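You operate a simulated robot arm through the tools that you are given. There is no shell and no other tool.

The job below is to be done with a simulated two-armed robot. You get a single attempt, and the scene is never put back.

TASK
Take the purple cup out of the sink and half fill the sink.
Fine: cup back on the bench; sink lever closed; black pipe lever to top before the fill, to middle after. Set down upright: purple cup.

The check looks at the end state, three seconds after you hand in, the way a careful person would. Anything else that was tipped, shoved, dropped, spilled or broken makes it a failure.

THE ROBOT
Two 6-joint arms with two-finger parallel grippers on one trunk that stands fixed in place. Base frame: the origin is at the foot of the trunk, x ahead of it, y to its left, z up; the work surface is at about z = 0.66. Lengths are in m, angles in degrees, forces in N, time in s.
The left shoulder is at [0.28, 0.185, 1.23], the right one opposite. With the tool pointing down near the work surface each hand reaches from about 0.18 to 0.8 m from the base axis, measured 20 degrees to its own side. Payload 1.57 kg a hand.
Tool frame (each hand has its own): the origin (TCP) lies between the finger pads and is the grasp point; the fingertips stand 0.03 m ahead of it; z points along the fingers, y is the line along which they close. The gripper opens to 0.08 m. The fingers are 0.017 m wide and 0.012 m thick; the gripper's body (0.04 by 0.082 m) begins 0.08 m behind the TCP.
Orientation is told as [roll, pitch, yaw] about the base's x, y, z axes, in that order, counted from this pose: with the fingers straight down and closing along the base's y, the tool's x points along the base's -x, its y along +y and its z along -z.

THE INTERFACE
- The arms move only by the tool play_rows. It takes "left_moves", "right_moves" or both (then of equal length, played together; a hand with none holds still); each is a list of rows, each a list of 6 numbers: the shift along the tool's x, y, z in units of 25 mm (1.0 is 25 mm), then the turn, a rotation vector about the tool's x, y, z in units of 4 degrees (1.0 is 4 degrees). In form: [[x, y, z, ax, ay, az], ...]. A call has 1 to 20 rows; each row shifts and turns the commanded pose from where the row before left it, along the tool's axes as they then stand. "left_hand" and "right_hand" are, for a hand that has rows, the opening, from 0 (shut) to 1 (fully open), set as the call begins (left out, the last holds). A call with a number of a shift or a turn outside -1 to 1 is refused whole. Each row takes 0.2 s and may step no farther than 0.05 m and 8.6 degrees from the row before; otherwise, or with a gripper value out of range, the whole call is refused. Where a pose cannot be reached the arm comes as near as it can. A force on the tool above 40 N (or 10 N above the force at the start of the call, whichever is more), or a blocked arm, ends the call early, and 0.2 s more pass. Each finger travels about 0.153 m/s and halts on what it meets, pressing with about 26 N; the grip force reading is that of the motor and also rises with nothing between the fingers. The clock runs only during rows and for 0.2 s after the last one: add rows that do not move to give the fingers time. It gives the time, the measured TCP pose, the force on the tool (base axes), the opening and the grip force at its end, in the units of the frame above (readings bear some noise), with the torque about the TCP (base axes, N m) and any sound that the robot's microphone picked up.
- Cameras (640 x 400 px; columns grow to the right, rows downward): "scene" is now at [0.2154, -0.058, 1.6689]; the picture's right is [-0.74, -0.67, 0.00], its down [-0.50, 0.55, -0.67] and it looks along [0.45, -0.50, -0.74] (base axes); focal length 215 px, centre (320, 200). "left" rides on the left gripper at [0.072, 0.007, -0.122] in its tool frame; the picture's right is [-0.09, 1.00, 0.00], its down [-0.84, -0.08, -0.54] and it looks along [-0.54, -0.05, 0.84] (tool axes); focal length 238 px, centre (320, 200). "right" rides on the right gripper at [0.072, -0.007, -0.122] in its tool frame; the picture's right is [0.09, 1.00, 0.00], its down [-0.84, 0.08, -0.54] and it looks along [-0.54, 0.05, 0.84] (tool axes); focal length 238 px, centre (320, 200).
- capture(camera): a new picture of that camera. No time passes.
- lift_body(by): slides the trunk up (or, below 0, down) by that many m; the arms and the scene camera ride with it, the base frame stays. It gives what a move gives, with no picture.
- turn_head(pan, tilt): turns the head with the scene camera to pan (to the left, within 86 degrees either way) and tilt (down, from -29 to 69), counted from straight ahead of the robot. It gives what a move gives.
- measure_at(camera, pixels): for up to 12 pixels [column, row] of the newest picture of that camera ("zoom" is the newest enlarged one), the place [x, y, z] in the base frame of the surface seen there, good to about 0.003 m. No time passes.
- enlarge(camera, box): a new picture of the part [left, top, right, bottom] of that camera's present view, enlarged. No time passes.
- job_done(): hands the job in; it is judged then, once.

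Open the grippers and draw the arms clear of the work before you hand the job in, unless the task says otherwise.

The tools are called after "Emit:" as name(argument=value, ...) on one line, values as JSON. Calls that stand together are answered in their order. play_rows: Moves the arms, as the interface text tells. Its arguments: {"type":"object","properties":{"left_moves":{"type":"array","items":{"type":"array","items":{"type":"number"}}},"left_hand":{"type":"number"},"right_moves":{"type":"array","items":{"type":"array","items":{"type":"number"}}},"right_hand":{"type":"number"}},"required":[]} The other tools are called the same way: lift_body (by) slides the trunk up or down; turn_head (pan, tilt) turns the head that bears the scene camera; capture (camera) takes a picture; measure_at (camera, pixels) gives the place of the surface under pixels of a picture; enlarge (camera, box) takes an enlarged picture of a part of a camera's view; job_done () hands the job in.

At the start:

```text
time: 0.0
left_position: [0.5131, -0.0913, 1.3982]
left_orientation: [0.0, -0.1, 0.0]
left_wrist_force: [-1.1, -0.2, 0.5]
left_moment: [-0.01, -0.01, -0.04]
left_opening: 0.0799
left_gripper_force: 0.1
right_position: [0.4052, -0.4793, 1.4757]
right_orientation: [0.0, 0.1, 0.0]
right_wrist_force: [0.6, 0.1, -0.8]
right_moment: [0.03, -0.02, -0.03]
right_opening: 0.0802
right_gripper_force: 0.0
trunk travel left (down, up): [-0.925, 0.065]
head pan, tilt: [-47.6, 47.8]
```

scene: 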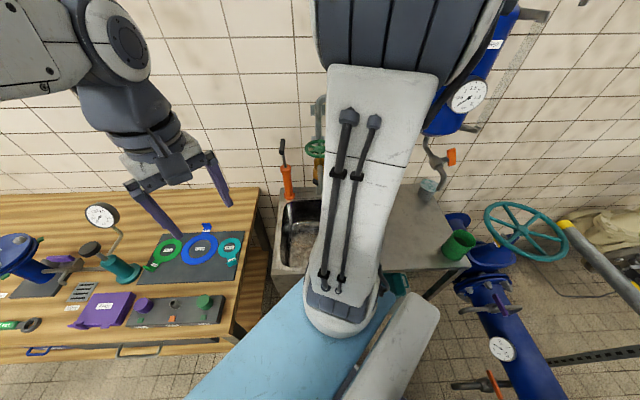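
right: 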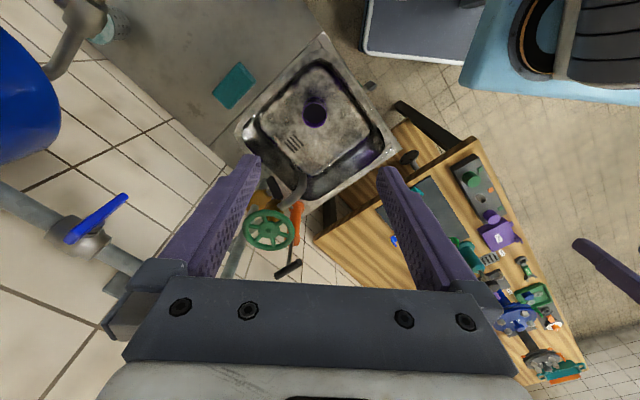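
left: 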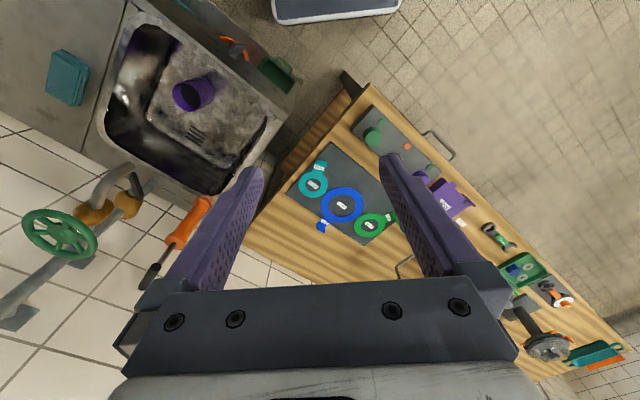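

The pictures show the sink with the purple cup (left camera ~[192,95]), a green wheel valve and orange levers. I'll take enlarged views to understand the plumbing.

Emit:
enlarge(camera="left", box=[0, 0, 320, 200])

Emit:
enlarge(camera="right", box=[200, 20, 440, 290])

Emit:
enlarge(camera="left", box=[0, 140, 240, 340])

Emit:
enlarge(camera="scene", box=[240, 80, 480, 300])

```text
2.00 times, centred on (160, 100) of left
```

zoom: 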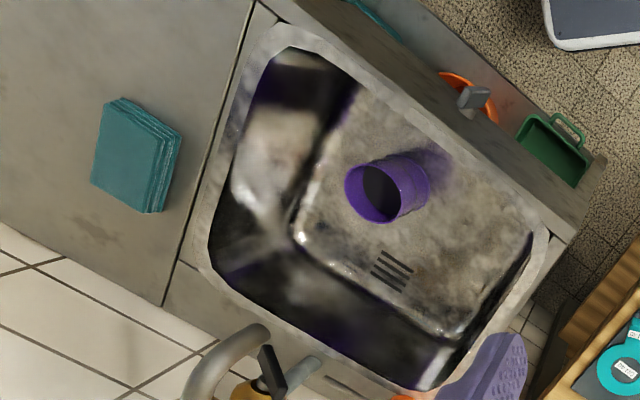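

```text
1.48 times, centred on (320, 155) of right
```

zoom: 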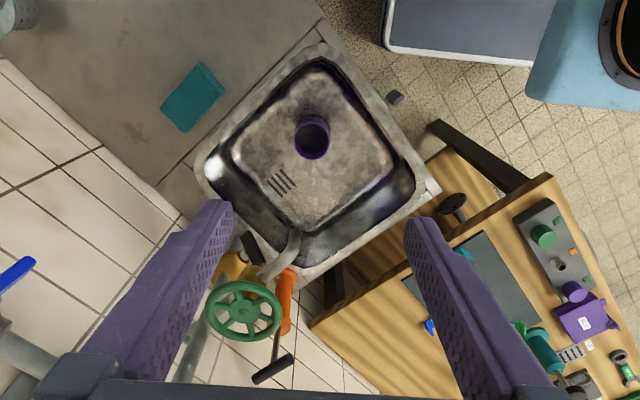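

```text
2.00 times, centred on (120, 240) of left
```

zoom: 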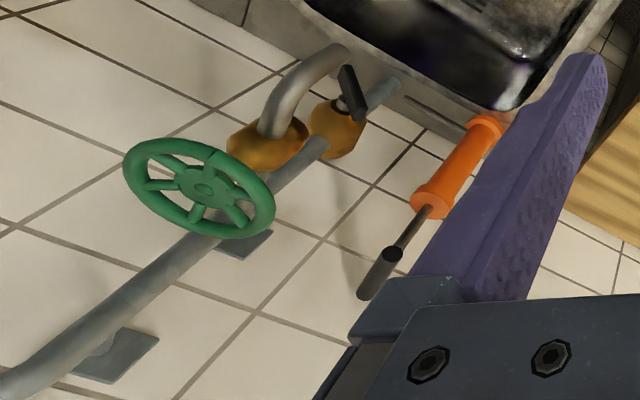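

```text
1.82 times, centred on (360, 190) of scene
```

zoom: 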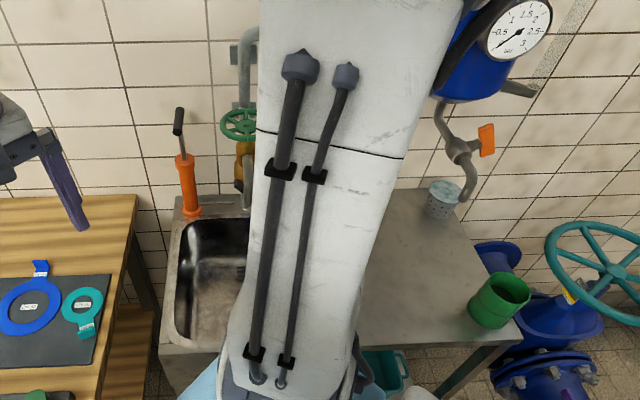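

I'll measure key points of the sink, cup and valve in the left camera's picture to get a map.

Emit:
measure_at(camera="left", pixels=[[188, 96], [210, 85], [195, 130], [135, 30], [285, 105], [190, 195], [105, 120], [60, 235], [130, 180], [95, 212], [235, 50], [68, 75]])

Emit:
measure_at(camera="right", pixels=[[314, 112], [323, 35], [400, 155], [240, 130], [310, 205], [268, 230], [290, 190], [370, 86], [235, 85], [298, 215], [288, 268], [272, 188]])

```text
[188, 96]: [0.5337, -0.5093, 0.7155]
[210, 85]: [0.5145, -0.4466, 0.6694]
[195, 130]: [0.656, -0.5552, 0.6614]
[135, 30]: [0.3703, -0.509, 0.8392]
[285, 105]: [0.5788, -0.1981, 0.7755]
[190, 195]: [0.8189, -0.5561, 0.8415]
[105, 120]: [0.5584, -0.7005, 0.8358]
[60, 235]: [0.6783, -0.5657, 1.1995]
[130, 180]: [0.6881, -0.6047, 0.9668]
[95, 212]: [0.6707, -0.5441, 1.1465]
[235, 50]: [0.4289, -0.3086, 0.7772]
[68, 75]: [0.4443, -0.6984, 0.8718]
```

```text
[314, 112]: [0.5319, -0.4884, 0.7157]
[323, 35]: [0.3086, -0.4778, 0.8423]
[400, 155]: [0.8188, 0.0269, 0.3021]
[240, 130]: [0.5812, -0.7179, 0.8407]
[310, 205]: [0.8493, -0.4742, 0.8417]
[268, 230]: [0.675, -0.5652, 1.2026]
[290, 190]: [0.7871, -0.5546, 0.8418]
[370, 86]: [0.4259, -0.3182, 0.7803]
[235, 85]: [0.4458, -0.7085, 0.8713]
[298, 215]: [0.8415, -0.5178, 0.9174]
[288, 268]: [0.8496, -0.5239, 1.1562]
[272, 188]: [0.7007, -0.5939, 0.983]
```

I'll measure the surroundings in the scene picture so I know where the right arm can be moved out of the view safely.

Emit:
measure_at(camera="scene", pixels=[[470, 95], [450, 155], [458, 245], [525, 230], [430, 188], [290, 195], [283, 150], [318, 145], [455, 60], [320, 100], [540, 100], [590, 260]])

Emit:
enlarge(camera="scene", box=[250, 80, 370, 210])

Emit:
enlarge(camera="scene", box=[390, 0, 640, 300])

```text
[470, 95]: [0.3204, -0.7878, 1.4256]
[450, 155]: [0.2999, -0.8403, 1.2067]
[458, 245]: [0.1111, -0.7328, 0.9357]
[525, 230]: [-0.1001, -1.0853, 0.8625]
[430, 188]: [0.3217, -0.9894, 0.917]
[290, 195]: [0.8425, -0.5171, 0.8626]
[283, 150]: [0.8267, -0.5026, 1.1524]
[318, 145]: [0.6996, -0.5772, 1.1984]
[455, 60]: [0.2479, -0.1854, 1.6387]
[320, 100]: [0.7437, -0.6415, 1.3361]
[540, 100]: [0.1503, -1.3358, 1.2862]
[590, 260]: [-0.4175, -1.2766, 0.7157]
```

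```text
3.08 times, centred on (310, 145) of scene
```

zoom: 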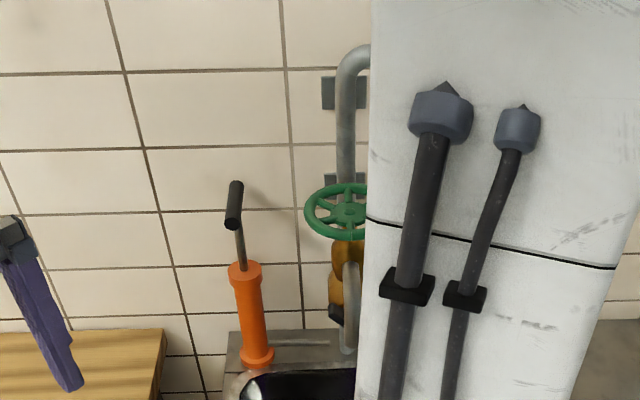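

```text
1.33 times, centred on (515, 150) of scene
```

zoom: 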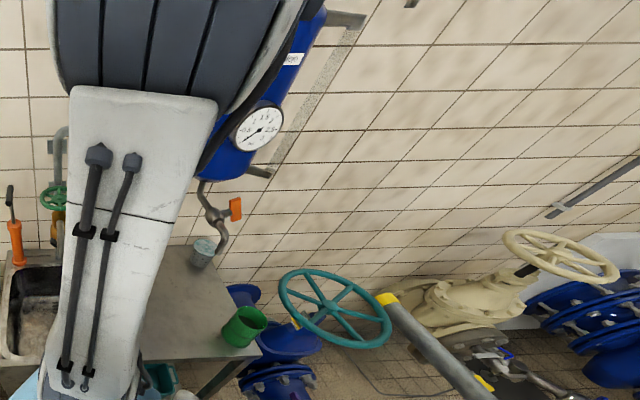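

The right upper arm (columns 320–440) blocks the scene view of the sink. I'll lower the right hand straight down 0.2 m over the sink, well above the rim at z=0.84, and look again.

Emit:
play_rows(right_moves=[[0, 0, 1, 0, 0, 0], [0, 0, 1, 0, 0, 0], [0, 0, 1, 0, 0, 0], [0, 0, 1, 0, 0, 0], [0, 0, 1, 0, 0, 0], [0, 0, 1, 0, 0, 0], [0, 0, 1, 0, 0, 0], [0, 0, 1, 0, 0, 0]])

Emit:
capture(camera="scene")

Emit:
capture(camera="right")

```text
time: 1.8
left_position: [0.5136, -0.0916, 1.398]
left_orientation: [0.0, 0.0, 0.0]
left_wrist_force: [0.3, 1.0, 0.3]
left_moment: [-0.01, 0.0, 0.02]
left_opening: 0.0801
left_gripper_force: 0.0
right_position: [0.405, -0.4794, 1.2761]
right_orientation: [0.0, 0.1, 0.0]
right_wrist_force: [0.3, 0.2, 0.4]
right_moment: [-0.01, -0.01, -0.02]
right_opening: 0.0798
right_gripper_force: 0.0
trunk travel left (down, up): [-0.925, 0.065]
head pan, tilt: [-47.6, 47.8]
```

```text
taken
```

scene: 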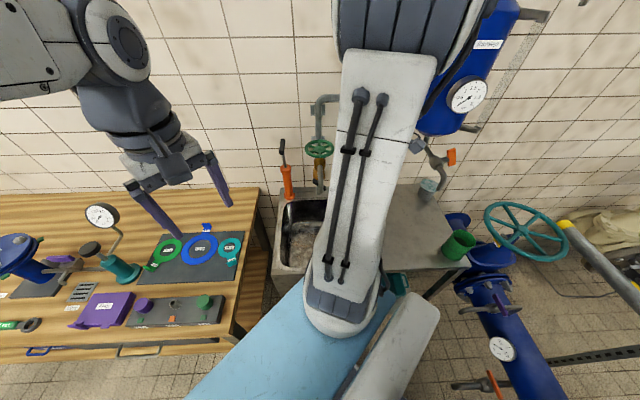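

```text
taken
```

right: 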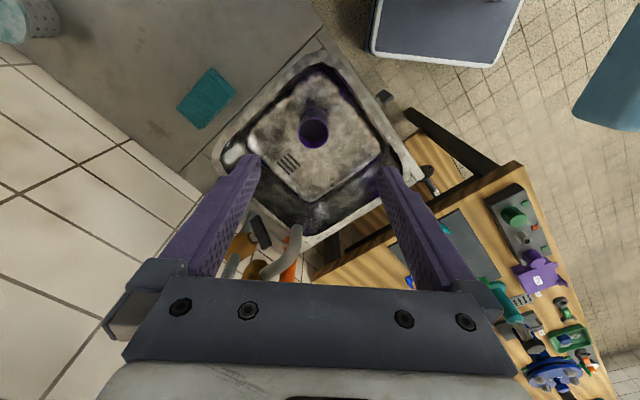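

The pipe with the green wheel at about [318,148] is now visible; I'll enlarge the area.

Emit:
enlarge(camera="scene", box=[260, 90, 360, 210])

Emit:
enlarge(camera="right", box=[200, 190, 340, 290])

Emit:
enlarge(camera="scene", box=[380, 120, 480, 220])

```text
3.33 times, centred on (310, 150) of scene
```

zoom: 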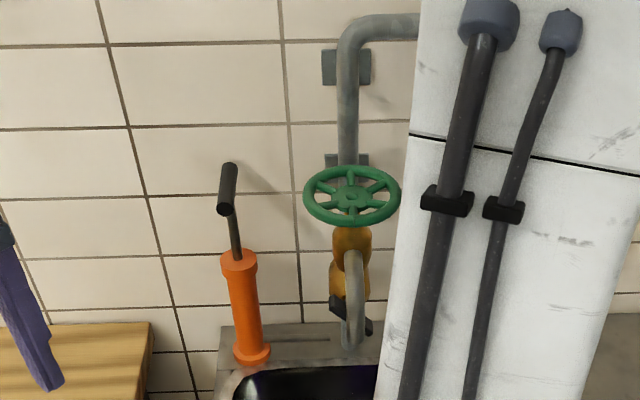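

```text
4.00 times, centred on (270, 240) of right
```

zoom: 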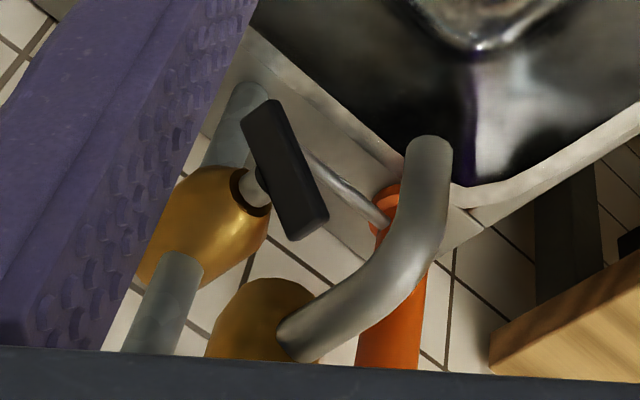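

```text
4.00 times, centred on (430, 170) of scene
```

zoom: 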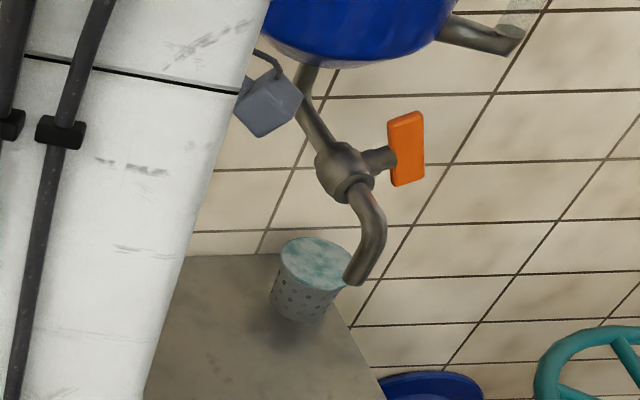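

The black bar lever sits on the yellow valve at about (0.69,-0.60,0.98). I'll yaw the right hand towards the wall (−48°) and look again.

Emit:
play_rows(right_moves=[[0, 0, 0, 0, 0, 1], [0, 0, 0, 0, 0, 1], [0, 0, 0, 0, 0, 1], [0, 0, 0, 0, 0, 1], [0, 0, 0, 0, 0, 1], [0, 0, 0, 0, 0, 1], [0, 0, 0, 0, 0, 1], [0, 0, 0, 0, 0, 1], [0, 0, 0, 0, 0, 1], [0, 0, 0, 0, 0, 1], [0, 0, 0, 0, 0, 1], [0, 0, 0, 0, 0, 1]])

Emit:
capture(camera="right")

```text
time: 4.4
left_position: [0.5122, -0.0915, 1.398]
left_orientation: [0.0, 0.0, -0.1]
left_wrist_force: [-0.1, -0.5, -0.8]
left_moment: [-0.01, 0.0, 0.03]
left_opening: 0.08
left_gripper_force: 0.1
right_position: [0.4044, -0.4785, 1.2754]
right_orientation: [-0.1, 0.0, -48.2]
right_wrist_force: [-0.8, 0.2, 0.2]
right_moment: [0.0, -0.03, 0.03]
right_opening: 0.0802
right_gripper_force: 0.1
trunk travel left (down, up): [-0.925, 0.065]
head pan, tilt: [-47.6, 47.8]
```

```text
taken
```

right: 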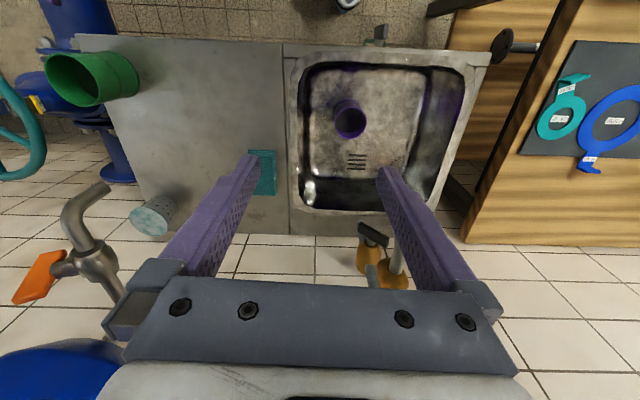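

The wrist picture is upside down (wall at the bottom), with the black lever at [372,235] and drain lever at [380,35]. I'll pitch the right hand up by 56° to look at the wall valve.

Emit:
play_rows(right_moves=[[0, 0, 0, 0, -1, 0], [0, 0, 0, 0, -1, 0], [0, 0, 0, 0, -1, 0], [0, 0, 0, 0, -1, 0], [0, 0, 0, 0, -1, 0], [0, 0, 0, 0, -1, 0], [0, 0, 0, 0, -1, 0], [0, 0, 0, 0, -1, 0], [0, 0, 0, 0, -1, 0], [0, 0, 0, 0, -1, 0], [0, 0, 0, 0, -1, 0], [0, 0, 0, 0, -1, 0]])

Emit:
capture(camera="right")

Emit:
capture(camera="scene")

```text
time: 7.0
left_position: [0.5139, -0.091, 1.3977]
left_orientation: [0.0, 0.0, 0.0]
left_wrist_force: [0.1, -0.2, -0.1]
left_moment: [-0.02, -0.01, -0.01]
left_opening: 0.0799
left_gripper_force: 0.1
right_position: [0.4109, -0.5231, 1.3033]
right_orientation: [0.1, -47.9, -48.1]
right_wrist_force: [0.7, -0.4, -0.6]
right_moment: [-0.02, -0.01, 0.04]
right_opening: 0.0798
right_gripper_force: 0.1
right hand out of reach, approached as far as the arm can: row 9, 10, 11, 12
trunk travel left (down, up): [-0.925, 0.065]
head pan, tilt: [-47.6, 47.8]
```

```text
taken
```

right: 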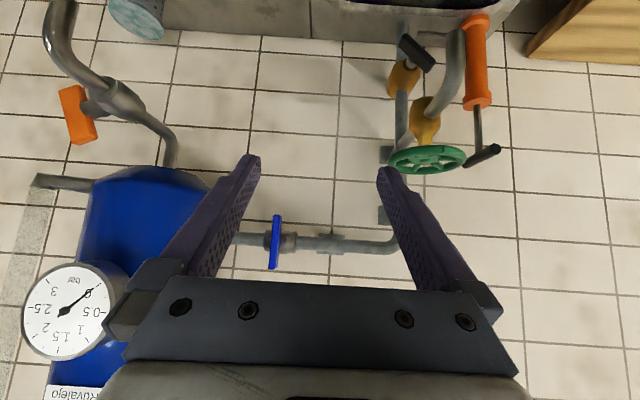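

```text
taken
```

scene: 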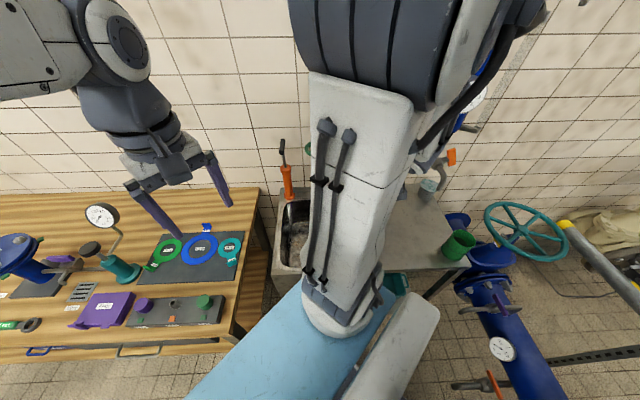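

Now the valve assembly is visible around [425,100] plus a blue lever on the pipe at [275,240]. I'll enlarge these parts.

Emit:
enlarge(camera="right", box=[360, 0, 520, 190])

Emit:
enlarge(camera="right", box=[160, 180, 440, 300])

Emit:
measure_at(camera="right", pixels=[[275, 240], [425, 155], [417, 52], [425, 130], [462, 50], [408, 80], [478, 60], [482, 156], [385, 240], [288, 243], [80, 115], [330, 242]])

```text
2.11 times, centred on (440, 95) of right
```

zoom: 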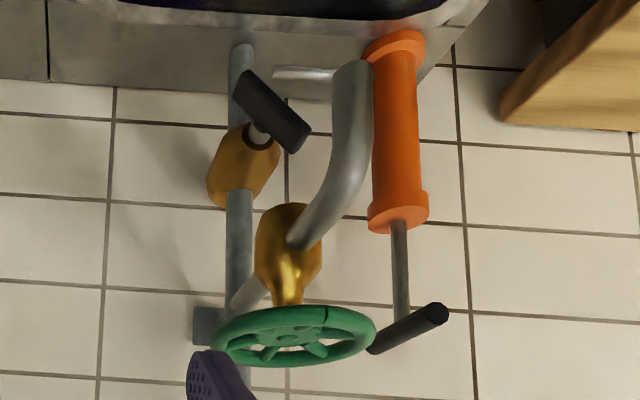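

```text
2.29 times, centred on (300, 240) of right
```

zoom: 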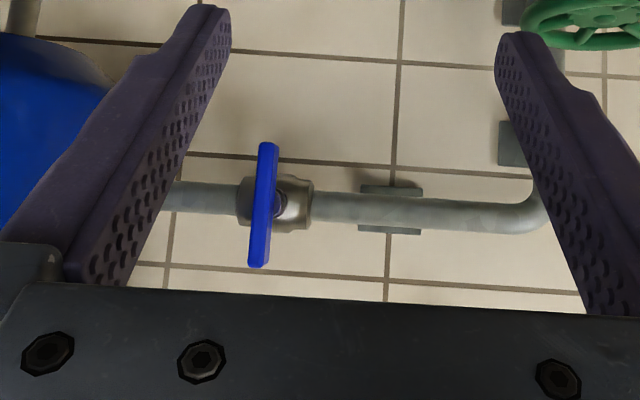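

```text
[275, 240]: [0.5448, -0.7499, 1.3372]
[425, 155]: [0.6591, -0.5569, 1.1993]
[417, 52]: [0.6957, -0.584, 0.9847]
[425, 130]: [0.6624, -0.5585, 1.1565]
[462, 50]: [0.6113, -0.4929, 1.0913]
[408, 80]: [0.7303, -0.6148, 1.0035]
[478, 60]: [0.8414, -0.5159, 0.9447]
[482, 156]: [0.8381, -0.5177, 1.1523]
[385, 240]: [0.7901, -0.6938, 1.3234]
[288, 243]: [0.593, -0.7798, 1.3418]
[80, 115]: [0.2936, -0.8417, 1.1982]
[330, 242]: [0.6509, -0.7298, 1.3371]
```

The blue lever on the horizontal pipe stands crosswise to it, and the black lever is at about (0.696,-0.584,0.985). I'll bring the right hand down and to the left to look at the black lever from close, keeping about 0.66 m from the base along the wall normal.

Emit:
play_rows(right_moves=[[0.743, 0.5, 0.669, 0, 0, 0], [0.743, 0.5, 0.669, 0, 0, 0], [0.743, 0.5, 0.669, 0, 0, 0], [0.743, 0.5, 0.669, 0, 0, 0], [0.743, 0.5, 0.669, 0, 0, 0], [0.743, 0.5, 0.669, 0, 0, 0], [0.743, 0.5, 0.669, 0, 0, 0]])

Emit:
capture(camera="right")

Emit:
capture(camera="scene")

```text
time: 8.6
left_position: [0.5131, -0.0905, 1.3979]
left_orientation: [0.0, -0.1, 0.1]
left_wrist_force: [0.2, -0.5, 0.1]
left_moment: [-0.02, 0.02, 0.01]
left_opening: 0.08
left_gripper_force: 0.2
right_position: [0.4837, -0.5379, 1.1849]
right_orientation: [1.5, -47.6, -48.9]
right_wrist_force: [0.1, -0.1, 0.3]
right_moment: [-0.03, -0.02, -0.02]
right_opening: 0.0798
right_gripper_force: 0.1
right hand out of reach, approached as far as the arm can: row 1, 2, 3, 4, 5, 6, 7
trunk travel left (down, up): [-0.925, 0.065]
head pan, tilt: [-47.6, 47.8]
```

```text
taken
```

right: 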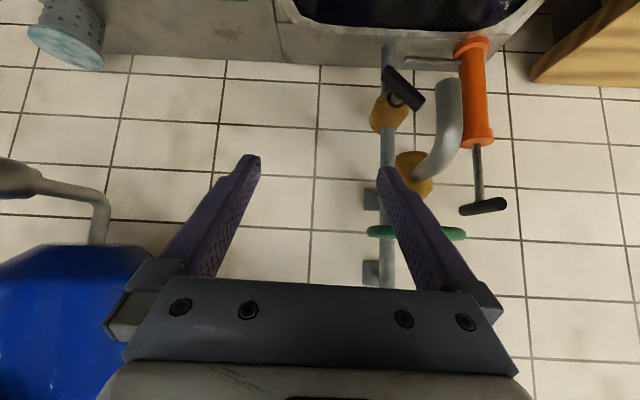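

```text
taken
```

scene: 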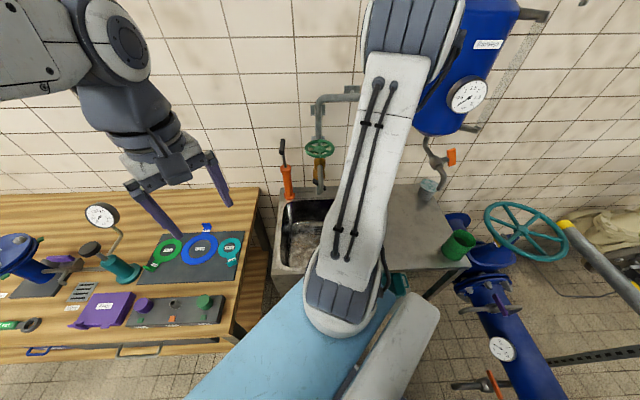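

The arm's inner reach limits that pose, but the lever at [400,95] is visible. I'll enlarge it.

Emit:
enlarge(camera="right", box=[350, 20, 510, 120])

Emit:
enlarge(camera="right", box=[350, 100, 510, 290])

Emit:
enlarge(camera="scene", box=[270, 80, 370, 210])

Emit:
measure_at(camera="right", pixels=[[385, 75], [420, 103], [402, 90], [395, 100], [380, 125], [448, 85], [440, 150], [420, 170], [405, 187], [387, 60], [385, 150], [470, 207]])

```text
4.00 times, centred on (430, 70) of right
```

zoom: 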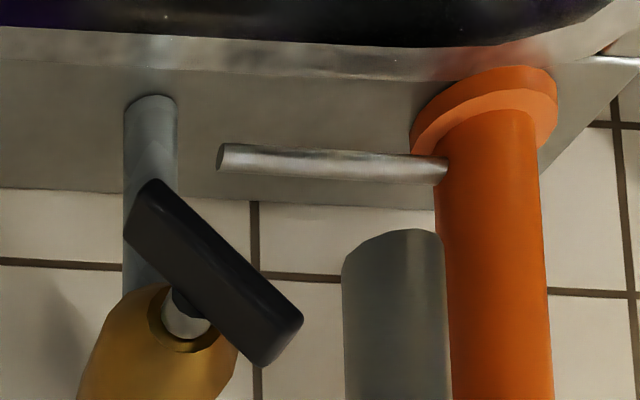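

```text
2.11 times, centred on (430, 195) of right
```

zoom: 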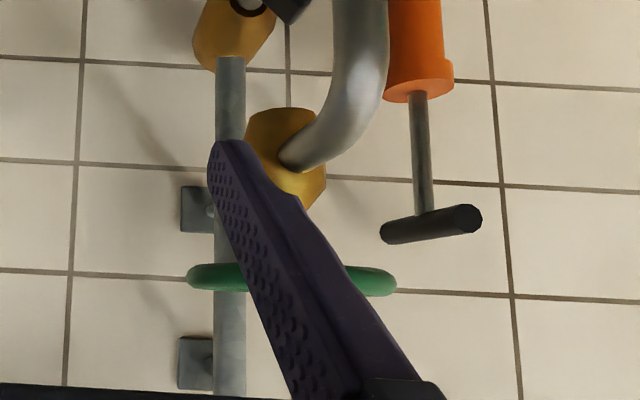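

```text
3.08 times, centred on (320, 145) of scene
```

zoom: 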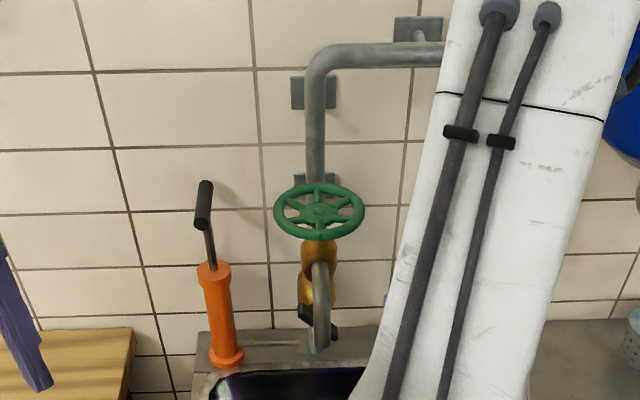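

```text
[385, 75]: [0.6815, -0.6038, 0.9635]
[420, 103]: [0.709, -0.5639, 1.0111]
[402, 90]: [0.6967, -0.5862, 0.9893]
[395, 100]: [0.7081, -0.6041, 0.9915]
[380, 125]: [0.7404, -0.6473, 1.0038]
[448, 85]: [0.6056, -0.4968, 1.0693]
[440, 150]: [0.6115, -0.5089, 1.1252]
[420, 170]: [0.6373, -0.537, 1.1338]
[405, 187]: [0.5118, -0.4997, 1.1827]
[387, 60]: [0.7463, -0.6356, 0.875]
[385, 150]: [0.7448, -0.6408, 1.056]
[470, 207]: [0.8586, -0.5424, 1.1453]
```

The black bar lever runs diagonally (from about S-right-low to left-high). To see it closer I'll move forward and slightly right of the spout, in small steps.

Emit:
play_rows(right_moves=[[-0.5, -0.5, 0.8, 0, 0, 0], [-0.5, -0.5, 0.8, 0, 0, 0]])

Emit:
measure_at(camera="scene", pixels=[[319, 190], [319, 175], [312, 180], [325, 187], [319, 193], [330, 197], [285, 196]])

```text
time: 9.2
left_position: [0.5136, -0.0915, 1.3979]
left_orientation: [-0.1, 0.0, 0.0]
left_wrist_force: [-0.2, -0.6, -0.3]
left_moment: [0.03, 0.05, -0.02]
left_opening: 0.0802
left_gripper_force: 0.0
right_position: [0.4965, -0.5902, 1.1768]
right_orientation: [0.0, -48.0, -48.1]
right_wrist_force: [1.1, -0.3, -0.2]
right_moment: [-0.01, 0.01, 0.01]
right_opening: 0.0801
right_gripper_force: 0.0
trunk travel left (down, up): [-0.925, 0.065]
head pan, tilt: [-47.6, 47.8]
```

```text
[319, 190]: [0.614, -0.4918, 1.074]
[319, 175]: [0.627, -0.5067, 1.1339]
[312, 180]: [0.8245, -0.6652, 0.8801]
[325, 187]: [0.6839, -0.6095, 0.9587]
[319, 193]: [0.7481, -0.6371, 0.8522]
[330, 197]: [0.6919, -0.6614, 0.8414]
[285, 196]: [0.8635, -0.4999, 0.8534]
```

The command restarts from the measured pose, now F≈0.77, S≈−0.03, z≈1.18. I'll go straight down 0.1 m and look at the lever.

Emit:
play_rows(right_moves=[[0.743, 0, 0.669, 0, 0, 0], [0.743, 0, 0.669, 0, 0, 0], [0.743, 0, 0.669, 0, 0, 0], [0.743, 0, 0.669, 0, 0, 0]])

Emit:
capture(camera="right")

Emit:
enlarge(camera="right", box=[360, 60, 560, 185])

```text
time: 10.2
left_position: [0.5127, -0.091, 1.3978]
left_orientation: [0.1, 0.0, 0.1]
left_wrist_force: [0.6, -0.1, -0.5]
left_moment: [0.01, 0.05, 0.01]
left_opening: 0.0802
left_gripper_force: 0.0
right_position: [0.4969, -0.6274, 1.1091]
right_orientation: [1.3, -47.8, -48.7]
right_wrist_force: [-0.1, -0.6, -0.4]
right_moment: [0.04, 0.05, 0.03]
right_opening: 0.0799
right_gripper_force: 0.1
right hand out of reach, approached as far as the arm can: row 2, 3, 4
trunk travel left (down, up): [-0.925, 0.065]
head pan, tilt: [-47.6, 47.8]
```

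```text
taken
```

right: 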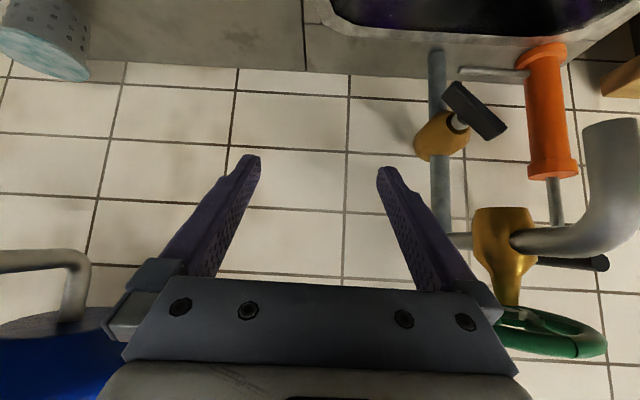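

```text
3.20 times, centred on (460, 122) of right
```

zoom: 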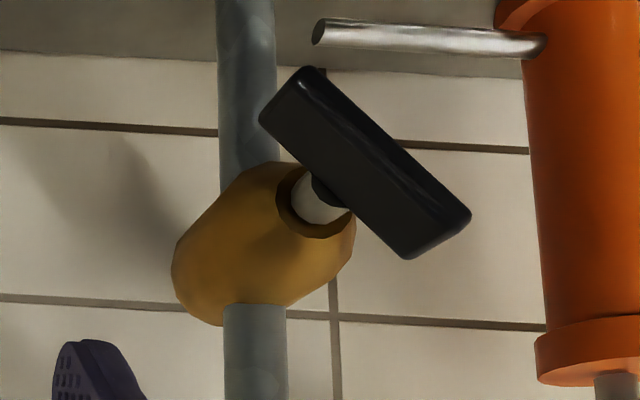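

The black lever is a bar centred on its shaft, currently diagonal. I'll look for labels or marks around the walls by turning the head, since position meanings matter.

Emit:
turn_head(pan=-40, tilt=15)

Emit:
capture(camera="scene")

Emit:
turn_head(pan=-80, tilt=30)

Emit:
capture(camera="scene")

Emit:
turn_head(pan=10, tilt=35)

Emit:
capture(camera="scene")

```text
time: 11.2
left_position: [0.5119, -0.0906, 1.3977]
left_orientation: [0.1, 0.0, 0.0]
left_wrist_force: [0.3, 0.4, -0.1]
left_moment: [0.04, 0.02, 0.01]
left_opening: 0.0798
left_gripper_force: 0.0
right_position: [0.4965, -0.6273, 1.1083]
right_orientation: [1.2, -47.8, -48.6]
right_wrist_force: [0.0, 0.8, 0.1]
right_moment: [-0.01, -0.01, 0.0]
right_opening: 0.08
right_gripper_force: 0.0
trunk travel left (down, up): [-0.925, 0.065]
head pan, tilt: [-40.0, 15.0]
```

```text
taken
```

scene: 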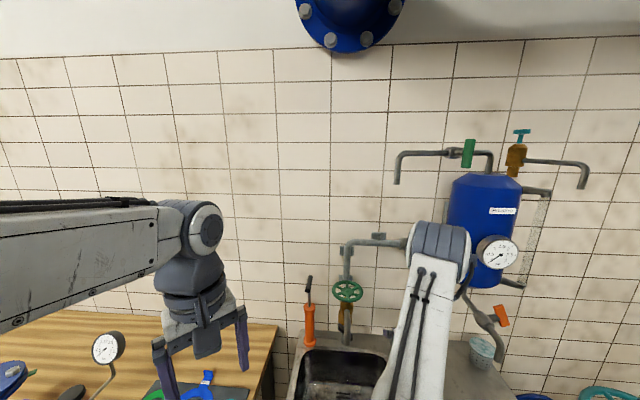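

```text
time: 12.2
left_position: [0.5123, -0.0904, 1.3975]
left_orientation: [0.0, 0.0, 0.0]
left_wrist_force: [-0.4, 1.0, 0.0]
left_moment: [0.0, 0.01, 0.0]
left_opening: 0.0798
left_gripper_force: 0.0
right_position: [0.4961, -0.6268, 1.1099]
right_orientation: [1.2, -47.7, -48.7]
right_wrist_force: [-0.5, 0.6, 0.1]
right_moment: [0.01, 0.04, -0.02]
right_opening: 0.0801
right_gripper_force: 0.0
trunk travel left (down, up): [-0.925, 0.065]
head pan, tilt: [-80.0, 30.0]
```

```text
taken
```

scene: 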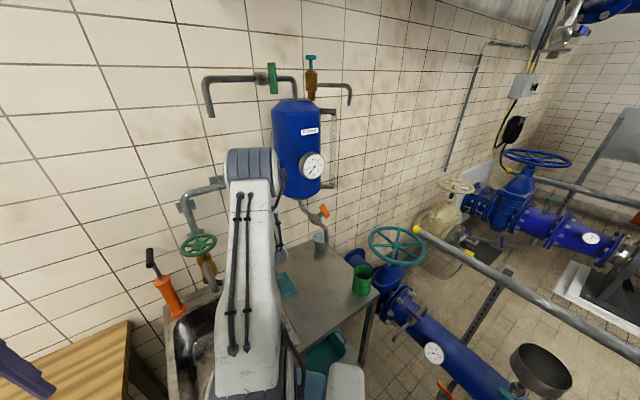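

```text
time: 13.9
left_position: [0.5112, -0.0907, 1.3987]
left_orientation: [0.0, 0.1, 0.0]
left_wrist_force: [-0.6, 0.4, -0.5]
left_moment: [-0.05, 0.02, 0.0]
left_opening: 0.0798
left_gripper_force: 0.0
right_position: [0.4954, -0.6278, 1.1098]
right_orientation: [1.2, -47.7, -48.7]
right_wrist_force: [0.3, -0.5, 0.0]
right_moment: [-0.02, -0.02, 0.02]
right_opening: 0.0799
right_gripper_force: 0.0
trunk travel left (down, up): [-0.925, 0.065]
head pan, tilt: [10.0, 35.0]
```

```text
taken
```

scene: 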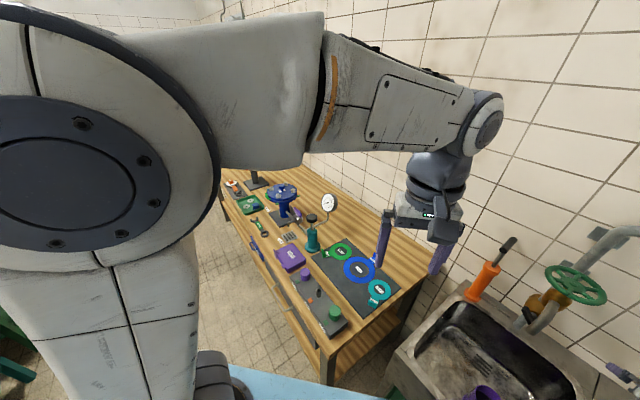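

I'll turn the head back to view the tank and pipe run, and zoom on the label and pipe connection.

Emit:
turn_head(pan=-62, tilt=20)

Emit:
capture(camera="scene")

Emit:
enlarge(camera="scene", box=[300, 100, 460, 220])

Emit:
enlarge(camera="scene", box=[300, 200, 460, 320])

Emit:
enlarge(camera="scene", box=[200, 200, 340, 340])

```text
time: 15.3
left_position: [0.5123, -0.0914, 1.3987]
left_orientation: [-0.1, 0.0, -0.1]
left_wrist_force: [-0.2, 0.1, 0.6]
left_moment: [0.01, 0.0, -0.03]
left_opening: 0.08
left_gripper_force: 0.2
right_position: [0.4959, -0.6275, 1.1091]
right_orientation: [1.3, -47.7, -48.7]
right_wrist_force: [-0.5, -0.7, 0.2]
right_moment: [-0.01, 0.01, 0.0]
right_opening: 0.0801
right_gripper_force: 0.0
trunk travel left (down, up): [-0.925, 0.065]
head pan, tilt: [-62.0, 20.0]
```

```text
taken
```

scene: 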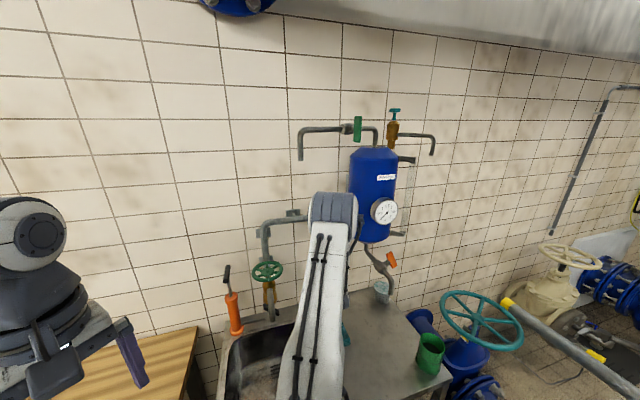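

```text
3.33 times, centred on (380, 160) of scene
```

zoom: 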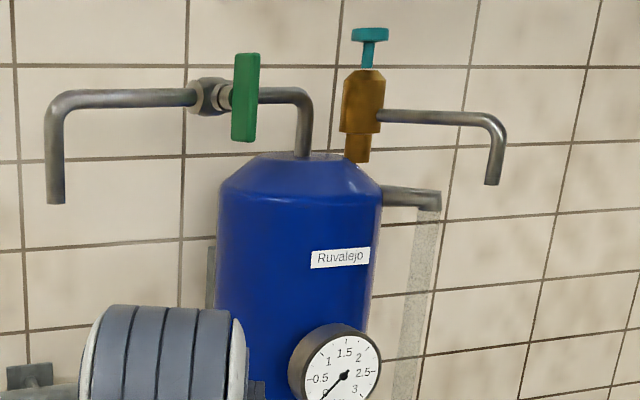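

```text
3.33 times, centred on (380, 260) of scene
```

zoom: 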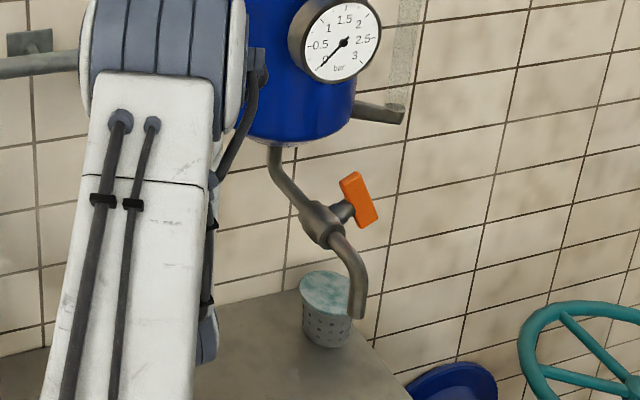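

```text
2.86 times, centred on (270, 270) of scene
```

zoom: 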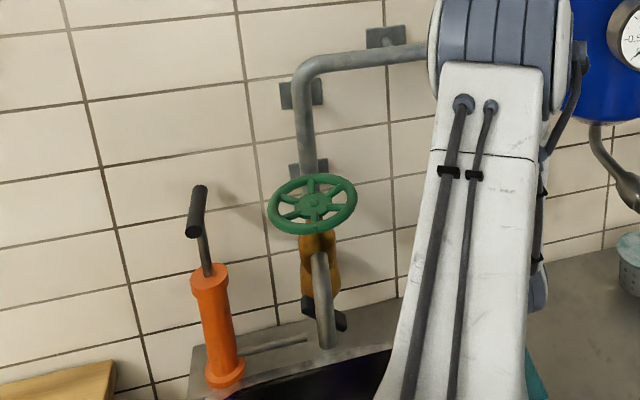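

The tank is a separate vessel (label "Ruvalejo"), no position marks seen near the black lever. I'll start with the cup: pitch the right hand back to pointing down.

Emit:
play_rows(right_moves=[[0.3, -0.3, -0.5, 0, 1, 0], [0.3, -0.3, -0.5, 0, 1, 0], [0.3, -0.3, -0.5, 0, 1, 0], [0.3, -0.3, -0.5, 0, 1, 0], [0.3, 0, -0.5, 0, 1, 0], [0.3, 0, -0.5, 0, 1, 0], [0.3, 0, -0.5, 0, 1, 0], [0.5, 0, 0, 0, 1, 0], [0.5, 0, 0, 0, 1, 0], [0.5, 0, 0, 0, 1, 0], [0.5, 0, 0, 0, 1, 0], [0.5, 0, 0, 0, 1, 0]])

Emit:
capture(camera="right")

```text
time: 17.9
left_position: [0.5124, -0.091, 1.3985]
left_orientation: [0.0, 0.0, 0.0]
left_wrist_force: [-0.1, -0.8, 0.1]
left_moment: [0.01, -0.04, -0.03]
left_opening: 0.0799
left_gripper_force: 0.2
right_position: [0.371, -0.5324, 1.1372]
right_orientation: [0.0, 0.2, -48.1]
right_wrist_force: [0.2, -0.5, 0.8]
right_moment: [0.0, 0.0, -0.05]
right_opening: 0.0801
right_gripper_force: 0.1
trunk travel left (down, up): [-0.925, 0.065]
head pan, tilt: [-62.0, 20.0]
```

```text
taken
```

right: 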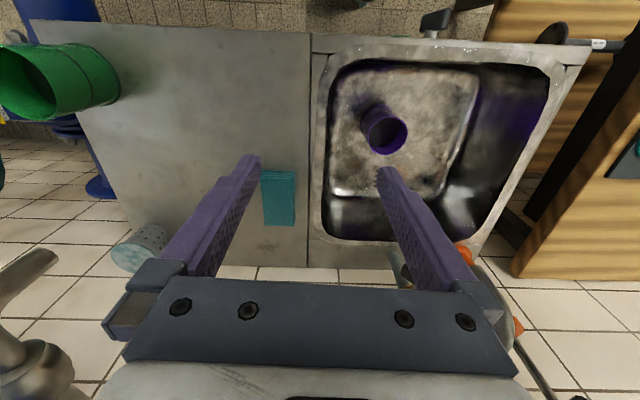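

The hand points down again; the cup's mouth is at about [387,130]. I'll enlarge and measure the cup rim, sink floor and bench.

Emit:
enlarge(camera="right", box=[330, 70, 490, 170])

Emit:
measure_at(camera="right", pixels=[[371, 130], [404, 132], [387, 115], [387, 151], [387, 135], [375, 110], [430, 130], [350, 130], [360, 90], [240, 100], [435, 20], [345, 200]])

```text
4.00 times, centred on (410, 120) of right
```

zoom: 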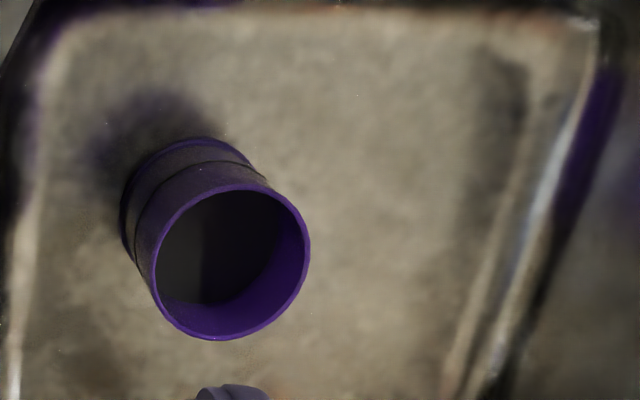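

```text
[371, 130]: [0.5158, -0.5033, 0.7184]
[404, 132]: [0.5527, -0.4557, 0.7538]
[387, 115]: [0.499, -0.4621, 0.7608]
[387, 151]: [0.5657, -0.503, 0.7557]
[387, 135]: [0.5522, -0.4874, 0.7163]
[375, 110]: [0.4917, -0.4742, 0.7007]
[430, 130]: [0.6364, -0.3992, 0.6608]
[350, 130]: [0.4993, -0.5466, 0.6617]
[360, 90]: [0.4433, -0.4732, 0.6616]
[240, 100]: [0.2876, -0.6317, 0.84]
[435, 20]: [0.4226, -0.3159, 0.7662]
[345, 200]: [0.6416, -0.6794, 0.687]
```

The cup is upright with rim at z≈0.757, centre ≈(0.533,−0.485), outer radius ≈0.04, floor at 0.66. I'll bring the right hand over its right wall, above the sink, with the gripper slightly closed to 0.05 m.

Emit:
play_rows(right_moves=[[-0.263, 0.571, 0.9, 0, 0, 0], [-0.263, 0.571, 0.9, 0, 0, 0], [-0.263, 0.571, 0.9, 0, 0, 0], [-0.263, 0.571, 0.9, 0, 0, 0], [-0.263, 0.571, 0.9, 0, 0, 0], [-0.263, 0.571, 0.9, 0, 0, 0], [-0.263, 0.571, 0.9, 0, 0, 0]], right_hand=0.65)

Emit:
capture(camera="right")

Emit:
turn_head(pan=-47, tilt=45)

Emit:
capture(camera="scene")

```text
time: 19.5
left_position: [0.5135, -0.09, 1.3975]
left_orientation: [0.1, -0.1, 0.1]
left_wrist_force: [0.0, -0.1, -0.1]
left_moment: [-0.01, 0.01, -0.01]
left_opening: 0.08
left_gripper_force: 0.1
right_position: [0.4766, -0.5011, 0.9783]
right_orientation: [0.0, 0.0, -48.0]
right_wrist_force: [0.5, -0.4, -0.1]
right_moment: [0.0, 0.03, -0.01]
right_opening: 0.0521
right_gripper_force: 0.0
trunk travel left (down, up): [-0.925, 0.065]
head pan, tilt: [-62.0, 20.0]
```

```text
taken
```

right: 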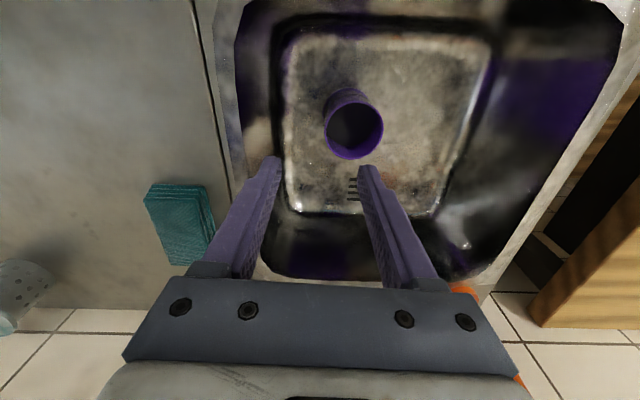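

```text
time: 20.4
left_position: [0.5127, -0.0915, 1.3978]
left_orientation: [0.0, 0.0, 0.0]
left_wrist_force: [-0.5, -0.1, -1.1]
left_moment: [0.03, -0.02, 0.03]
left_opening: 0.0802
left_gripper_force: 0.2
right_position: [0.4771, -0.5019, 0.9787]
right_orientation: [0.0, 0.1, -48.0]
right_wrist_force: [0.1, -0.5, 1.0]
right_moment: [0.01, 0.01, 0.0]
right_opening: 0.052
right_gripper_force: 0.0
trunk travel left (down, up): [-0.925, 0.065]
head pan, tilt: [-47.0, 45.0]
```

```text
taken
```

scene: 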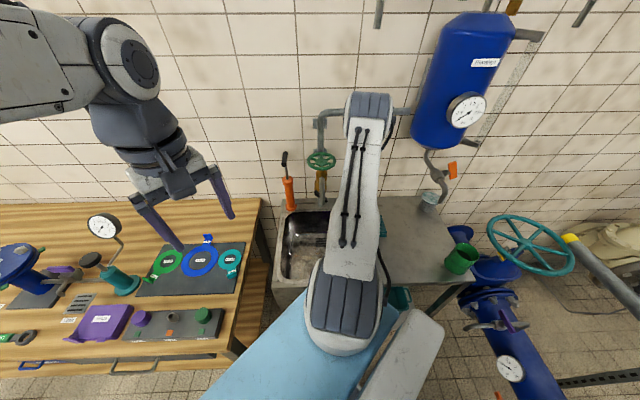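

The rim centre computes to F≈0.717, S≈0.071 with radius ≈0.041. I'll align to the cup's right wall and descend until the fingertips are just above the rim (TCP z≈0.80).

Emit:
play_rows(right_moves=[[-1, 0.5, 0, 0, 0, 0], [0, 0, 0.9, 0, 0, 0], [0, 0, 0.9, 0, 0, 0], [0, 0, 0.9, 0, 0, 0], [0, 0, 0.9, 0, 0, 0], [0, 0, 0.9, 0, 0, 0], [0, 0, 0.9, 0, 0, 0], [0, 0, 0.9, 0, 0, 0], [0, 0, 0.7, 0, 0, 0]])

Emit:
capture(camera="right")

Emit:
capture(camera="left")

```text
time: 22.4
left_position: [0.513, -0.0912, 1.3982]
left_orientation: [0.0, 0.0, 0.0]
left_wrist_force: [0.8, 0.6, -0.6]
left_moment: [-0.04, 0.01, -0.01]
left_opening: 0.0802
left_gripper_force: 0.0
right_position: [0.5017, -0.5101, 0.8017]
right_orientation: [0.1, 0.0, -48.0]
right_wrist_force: [0.1, 0.8, -0.1]
right_moment: [-0.04, 0.0, 0.02]
right_opening: 0.0522
right_gripper_force: 0.2
trunk travel left (down, up): [-0.925, 0.065]
head pan, tilt: [-47.0, 45.0]
```

```text
taken
```

right: 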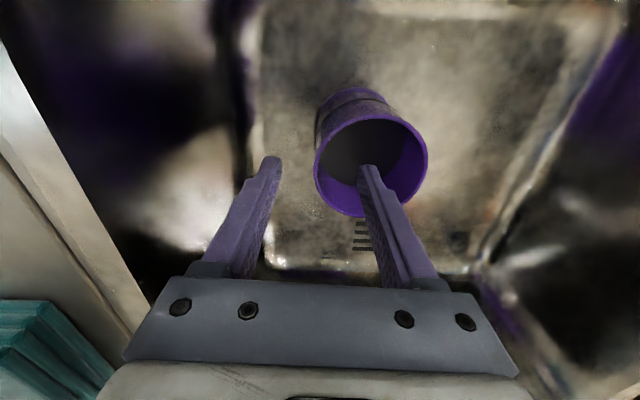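

```text
taken
```

left: 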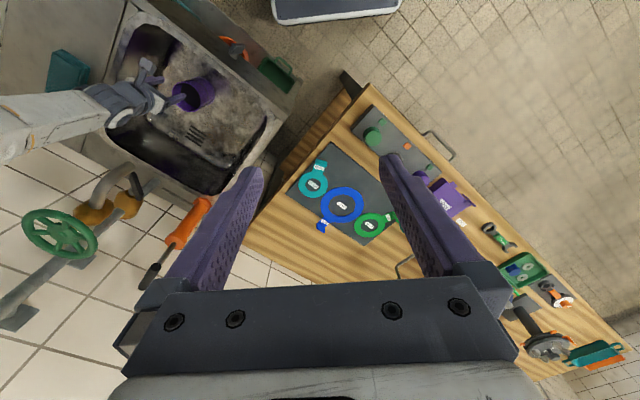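

The left-side finger is over the cup's mouth and the other outside its right wall. I'll descend 0.055 m to straddle the wall.

Emit:
play_rows(right_moves=[[0, 0, 0.7, 0, 0, 0], [0, 0, 0.7, 0, 0, 0], [0, 0, 0.8, 0, 0, 0]])

Emit:
capture(camera="right")

```text
time: 23.2
left_position: [0.5132, -0.0912, 1.397]
left_orientation: [0.0, 0.0, -0.1]
left_wrist_force: [0.2, 0.3, -0.6]
left_moment: [-0.01, -0.02, -0.01]
left_opening: 0.0801
left_gripper_force: 0.1
right_position: [0.5005, -0.5104, 0.7467]
right_orientation: [0.0, 0.0, -48.0]
right_wrist_force: [0.0, 0.1, 0.3]
right_moment: [0.01, -0.01, -0.01]
right_opening: 0.0521
right_gripper_force: 0.1
trunk travel left (down, up): [-0.925, 0.065]
head pan, tilt: [-47.0, 45.0]
```

```text
taken
```

right: 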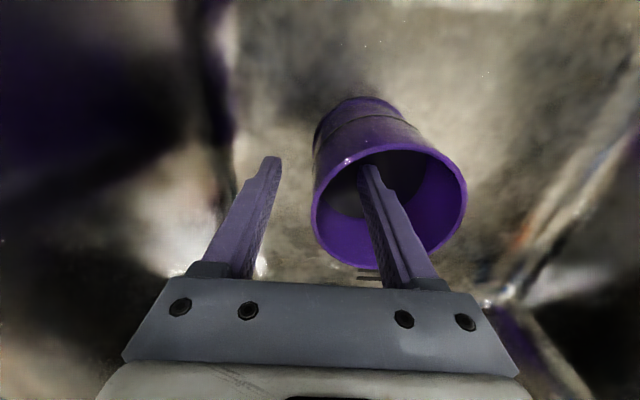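

One finger is inside the cup, the other outside. I'll close the gripper on the wall and wait.

Emit:
play_rows(right_moves=[[0, 0, 0, 0, 0, 0], [0, 0, 0, 0, 0, 0], [0, 0, 0, 0, 0, 0], [0, 0, 0, 0, 0, 0]], right_hand=0)

Emit:
capture(camera="right")

```text
time: 24.2
left_position: [0.5128, -0.0913, 1.3982]
left_orientation: [0.0, -0.1, 0.0]
left_wrist_force: [-0.1, 0.0, 0.2]
left_moment: [-0.02, 0.0, -0.02]
left_opening: 0.08
left_gripper_force: 0.0
right_position: [0.5008, -0.5095, 0.7484]
right_orientation: [0.0, 0.1, -48.1]
right_wrist_force: [0.8, -0.3, -0.6]
right_moment: [0.01, 0.04, 0.02]
right_opening: 0.0056
right_gripper_force: 25.9
trunk travel left (down, up): [-0.925, 0.065]
head pan, tilt: [-47.0, 45.0]
```

```text
taken
```

right: 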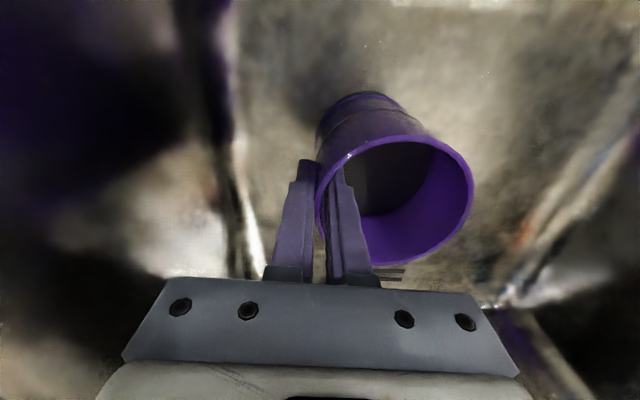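

The grip reads 25.9 N with 5.6 mm between the pads, so the wall is held. I'll lift slowly, drifting slightly back from the spout.

Emit:
play_rows(right_moves=[[0, 0, -0.5, 0, 0, 0], [0, 0, -0.7, 0, 0, 0], [0.1, 0, -0.8, 0, 0, 0], [0.2, 0, -0.8, 0, 0, 0], [0.2, 0, -0.8, 0, 0, 0], [0.2, 0, -0.8, 0, 0, 0], [0.2, 0, -0.8, 0, 0, 0], [0.2, 0, -0.8, 0, 0, 0], [0.2, 0, -0.8, 0, 0, 0], [0.2, 0, -0.8, 0, 0, 0], [0.2, 0, -0.8, 0, 0, 0], [0.1, 0, -0.8, 0, 0, 0]])

Emit:
capture(camera="right")

Emit:
capture(camera="left")

```text
time: 26.8
left_position: [0.5131, -0.091, 1.3982]
left_orientation: [-0.1, 0.0, 0.0]
left_wrist_force: [0.7, -0.4, -0.1]
left_moment: [0.01, 0.01, 0.02]
left_opening: 0.0799
left_gripper_force: 0.0
right_position: [0.4708, -0.476, 0.9797]
right_orientation: [0.1, 0.0, -48.0]
right_wrist_force: [0.2, 0.5, -1.1]
right_moment: [-0.02, 0.01, 0.03]
right_opening: 0.0056
right_gripper_force: 25.7
trunk travel left (down, up): [-0.925, 0.065]
head pan, tilt: [-47.0, 45.0]
```

```text
taken
```

right: 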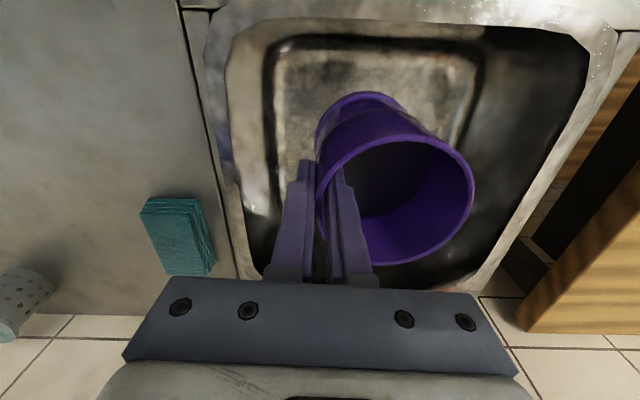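

```text
taken
```

left: 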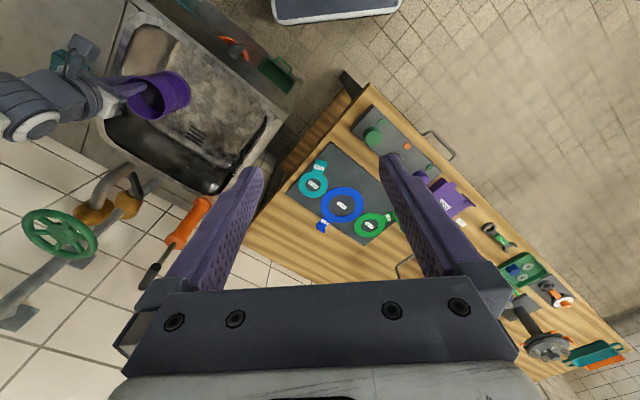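

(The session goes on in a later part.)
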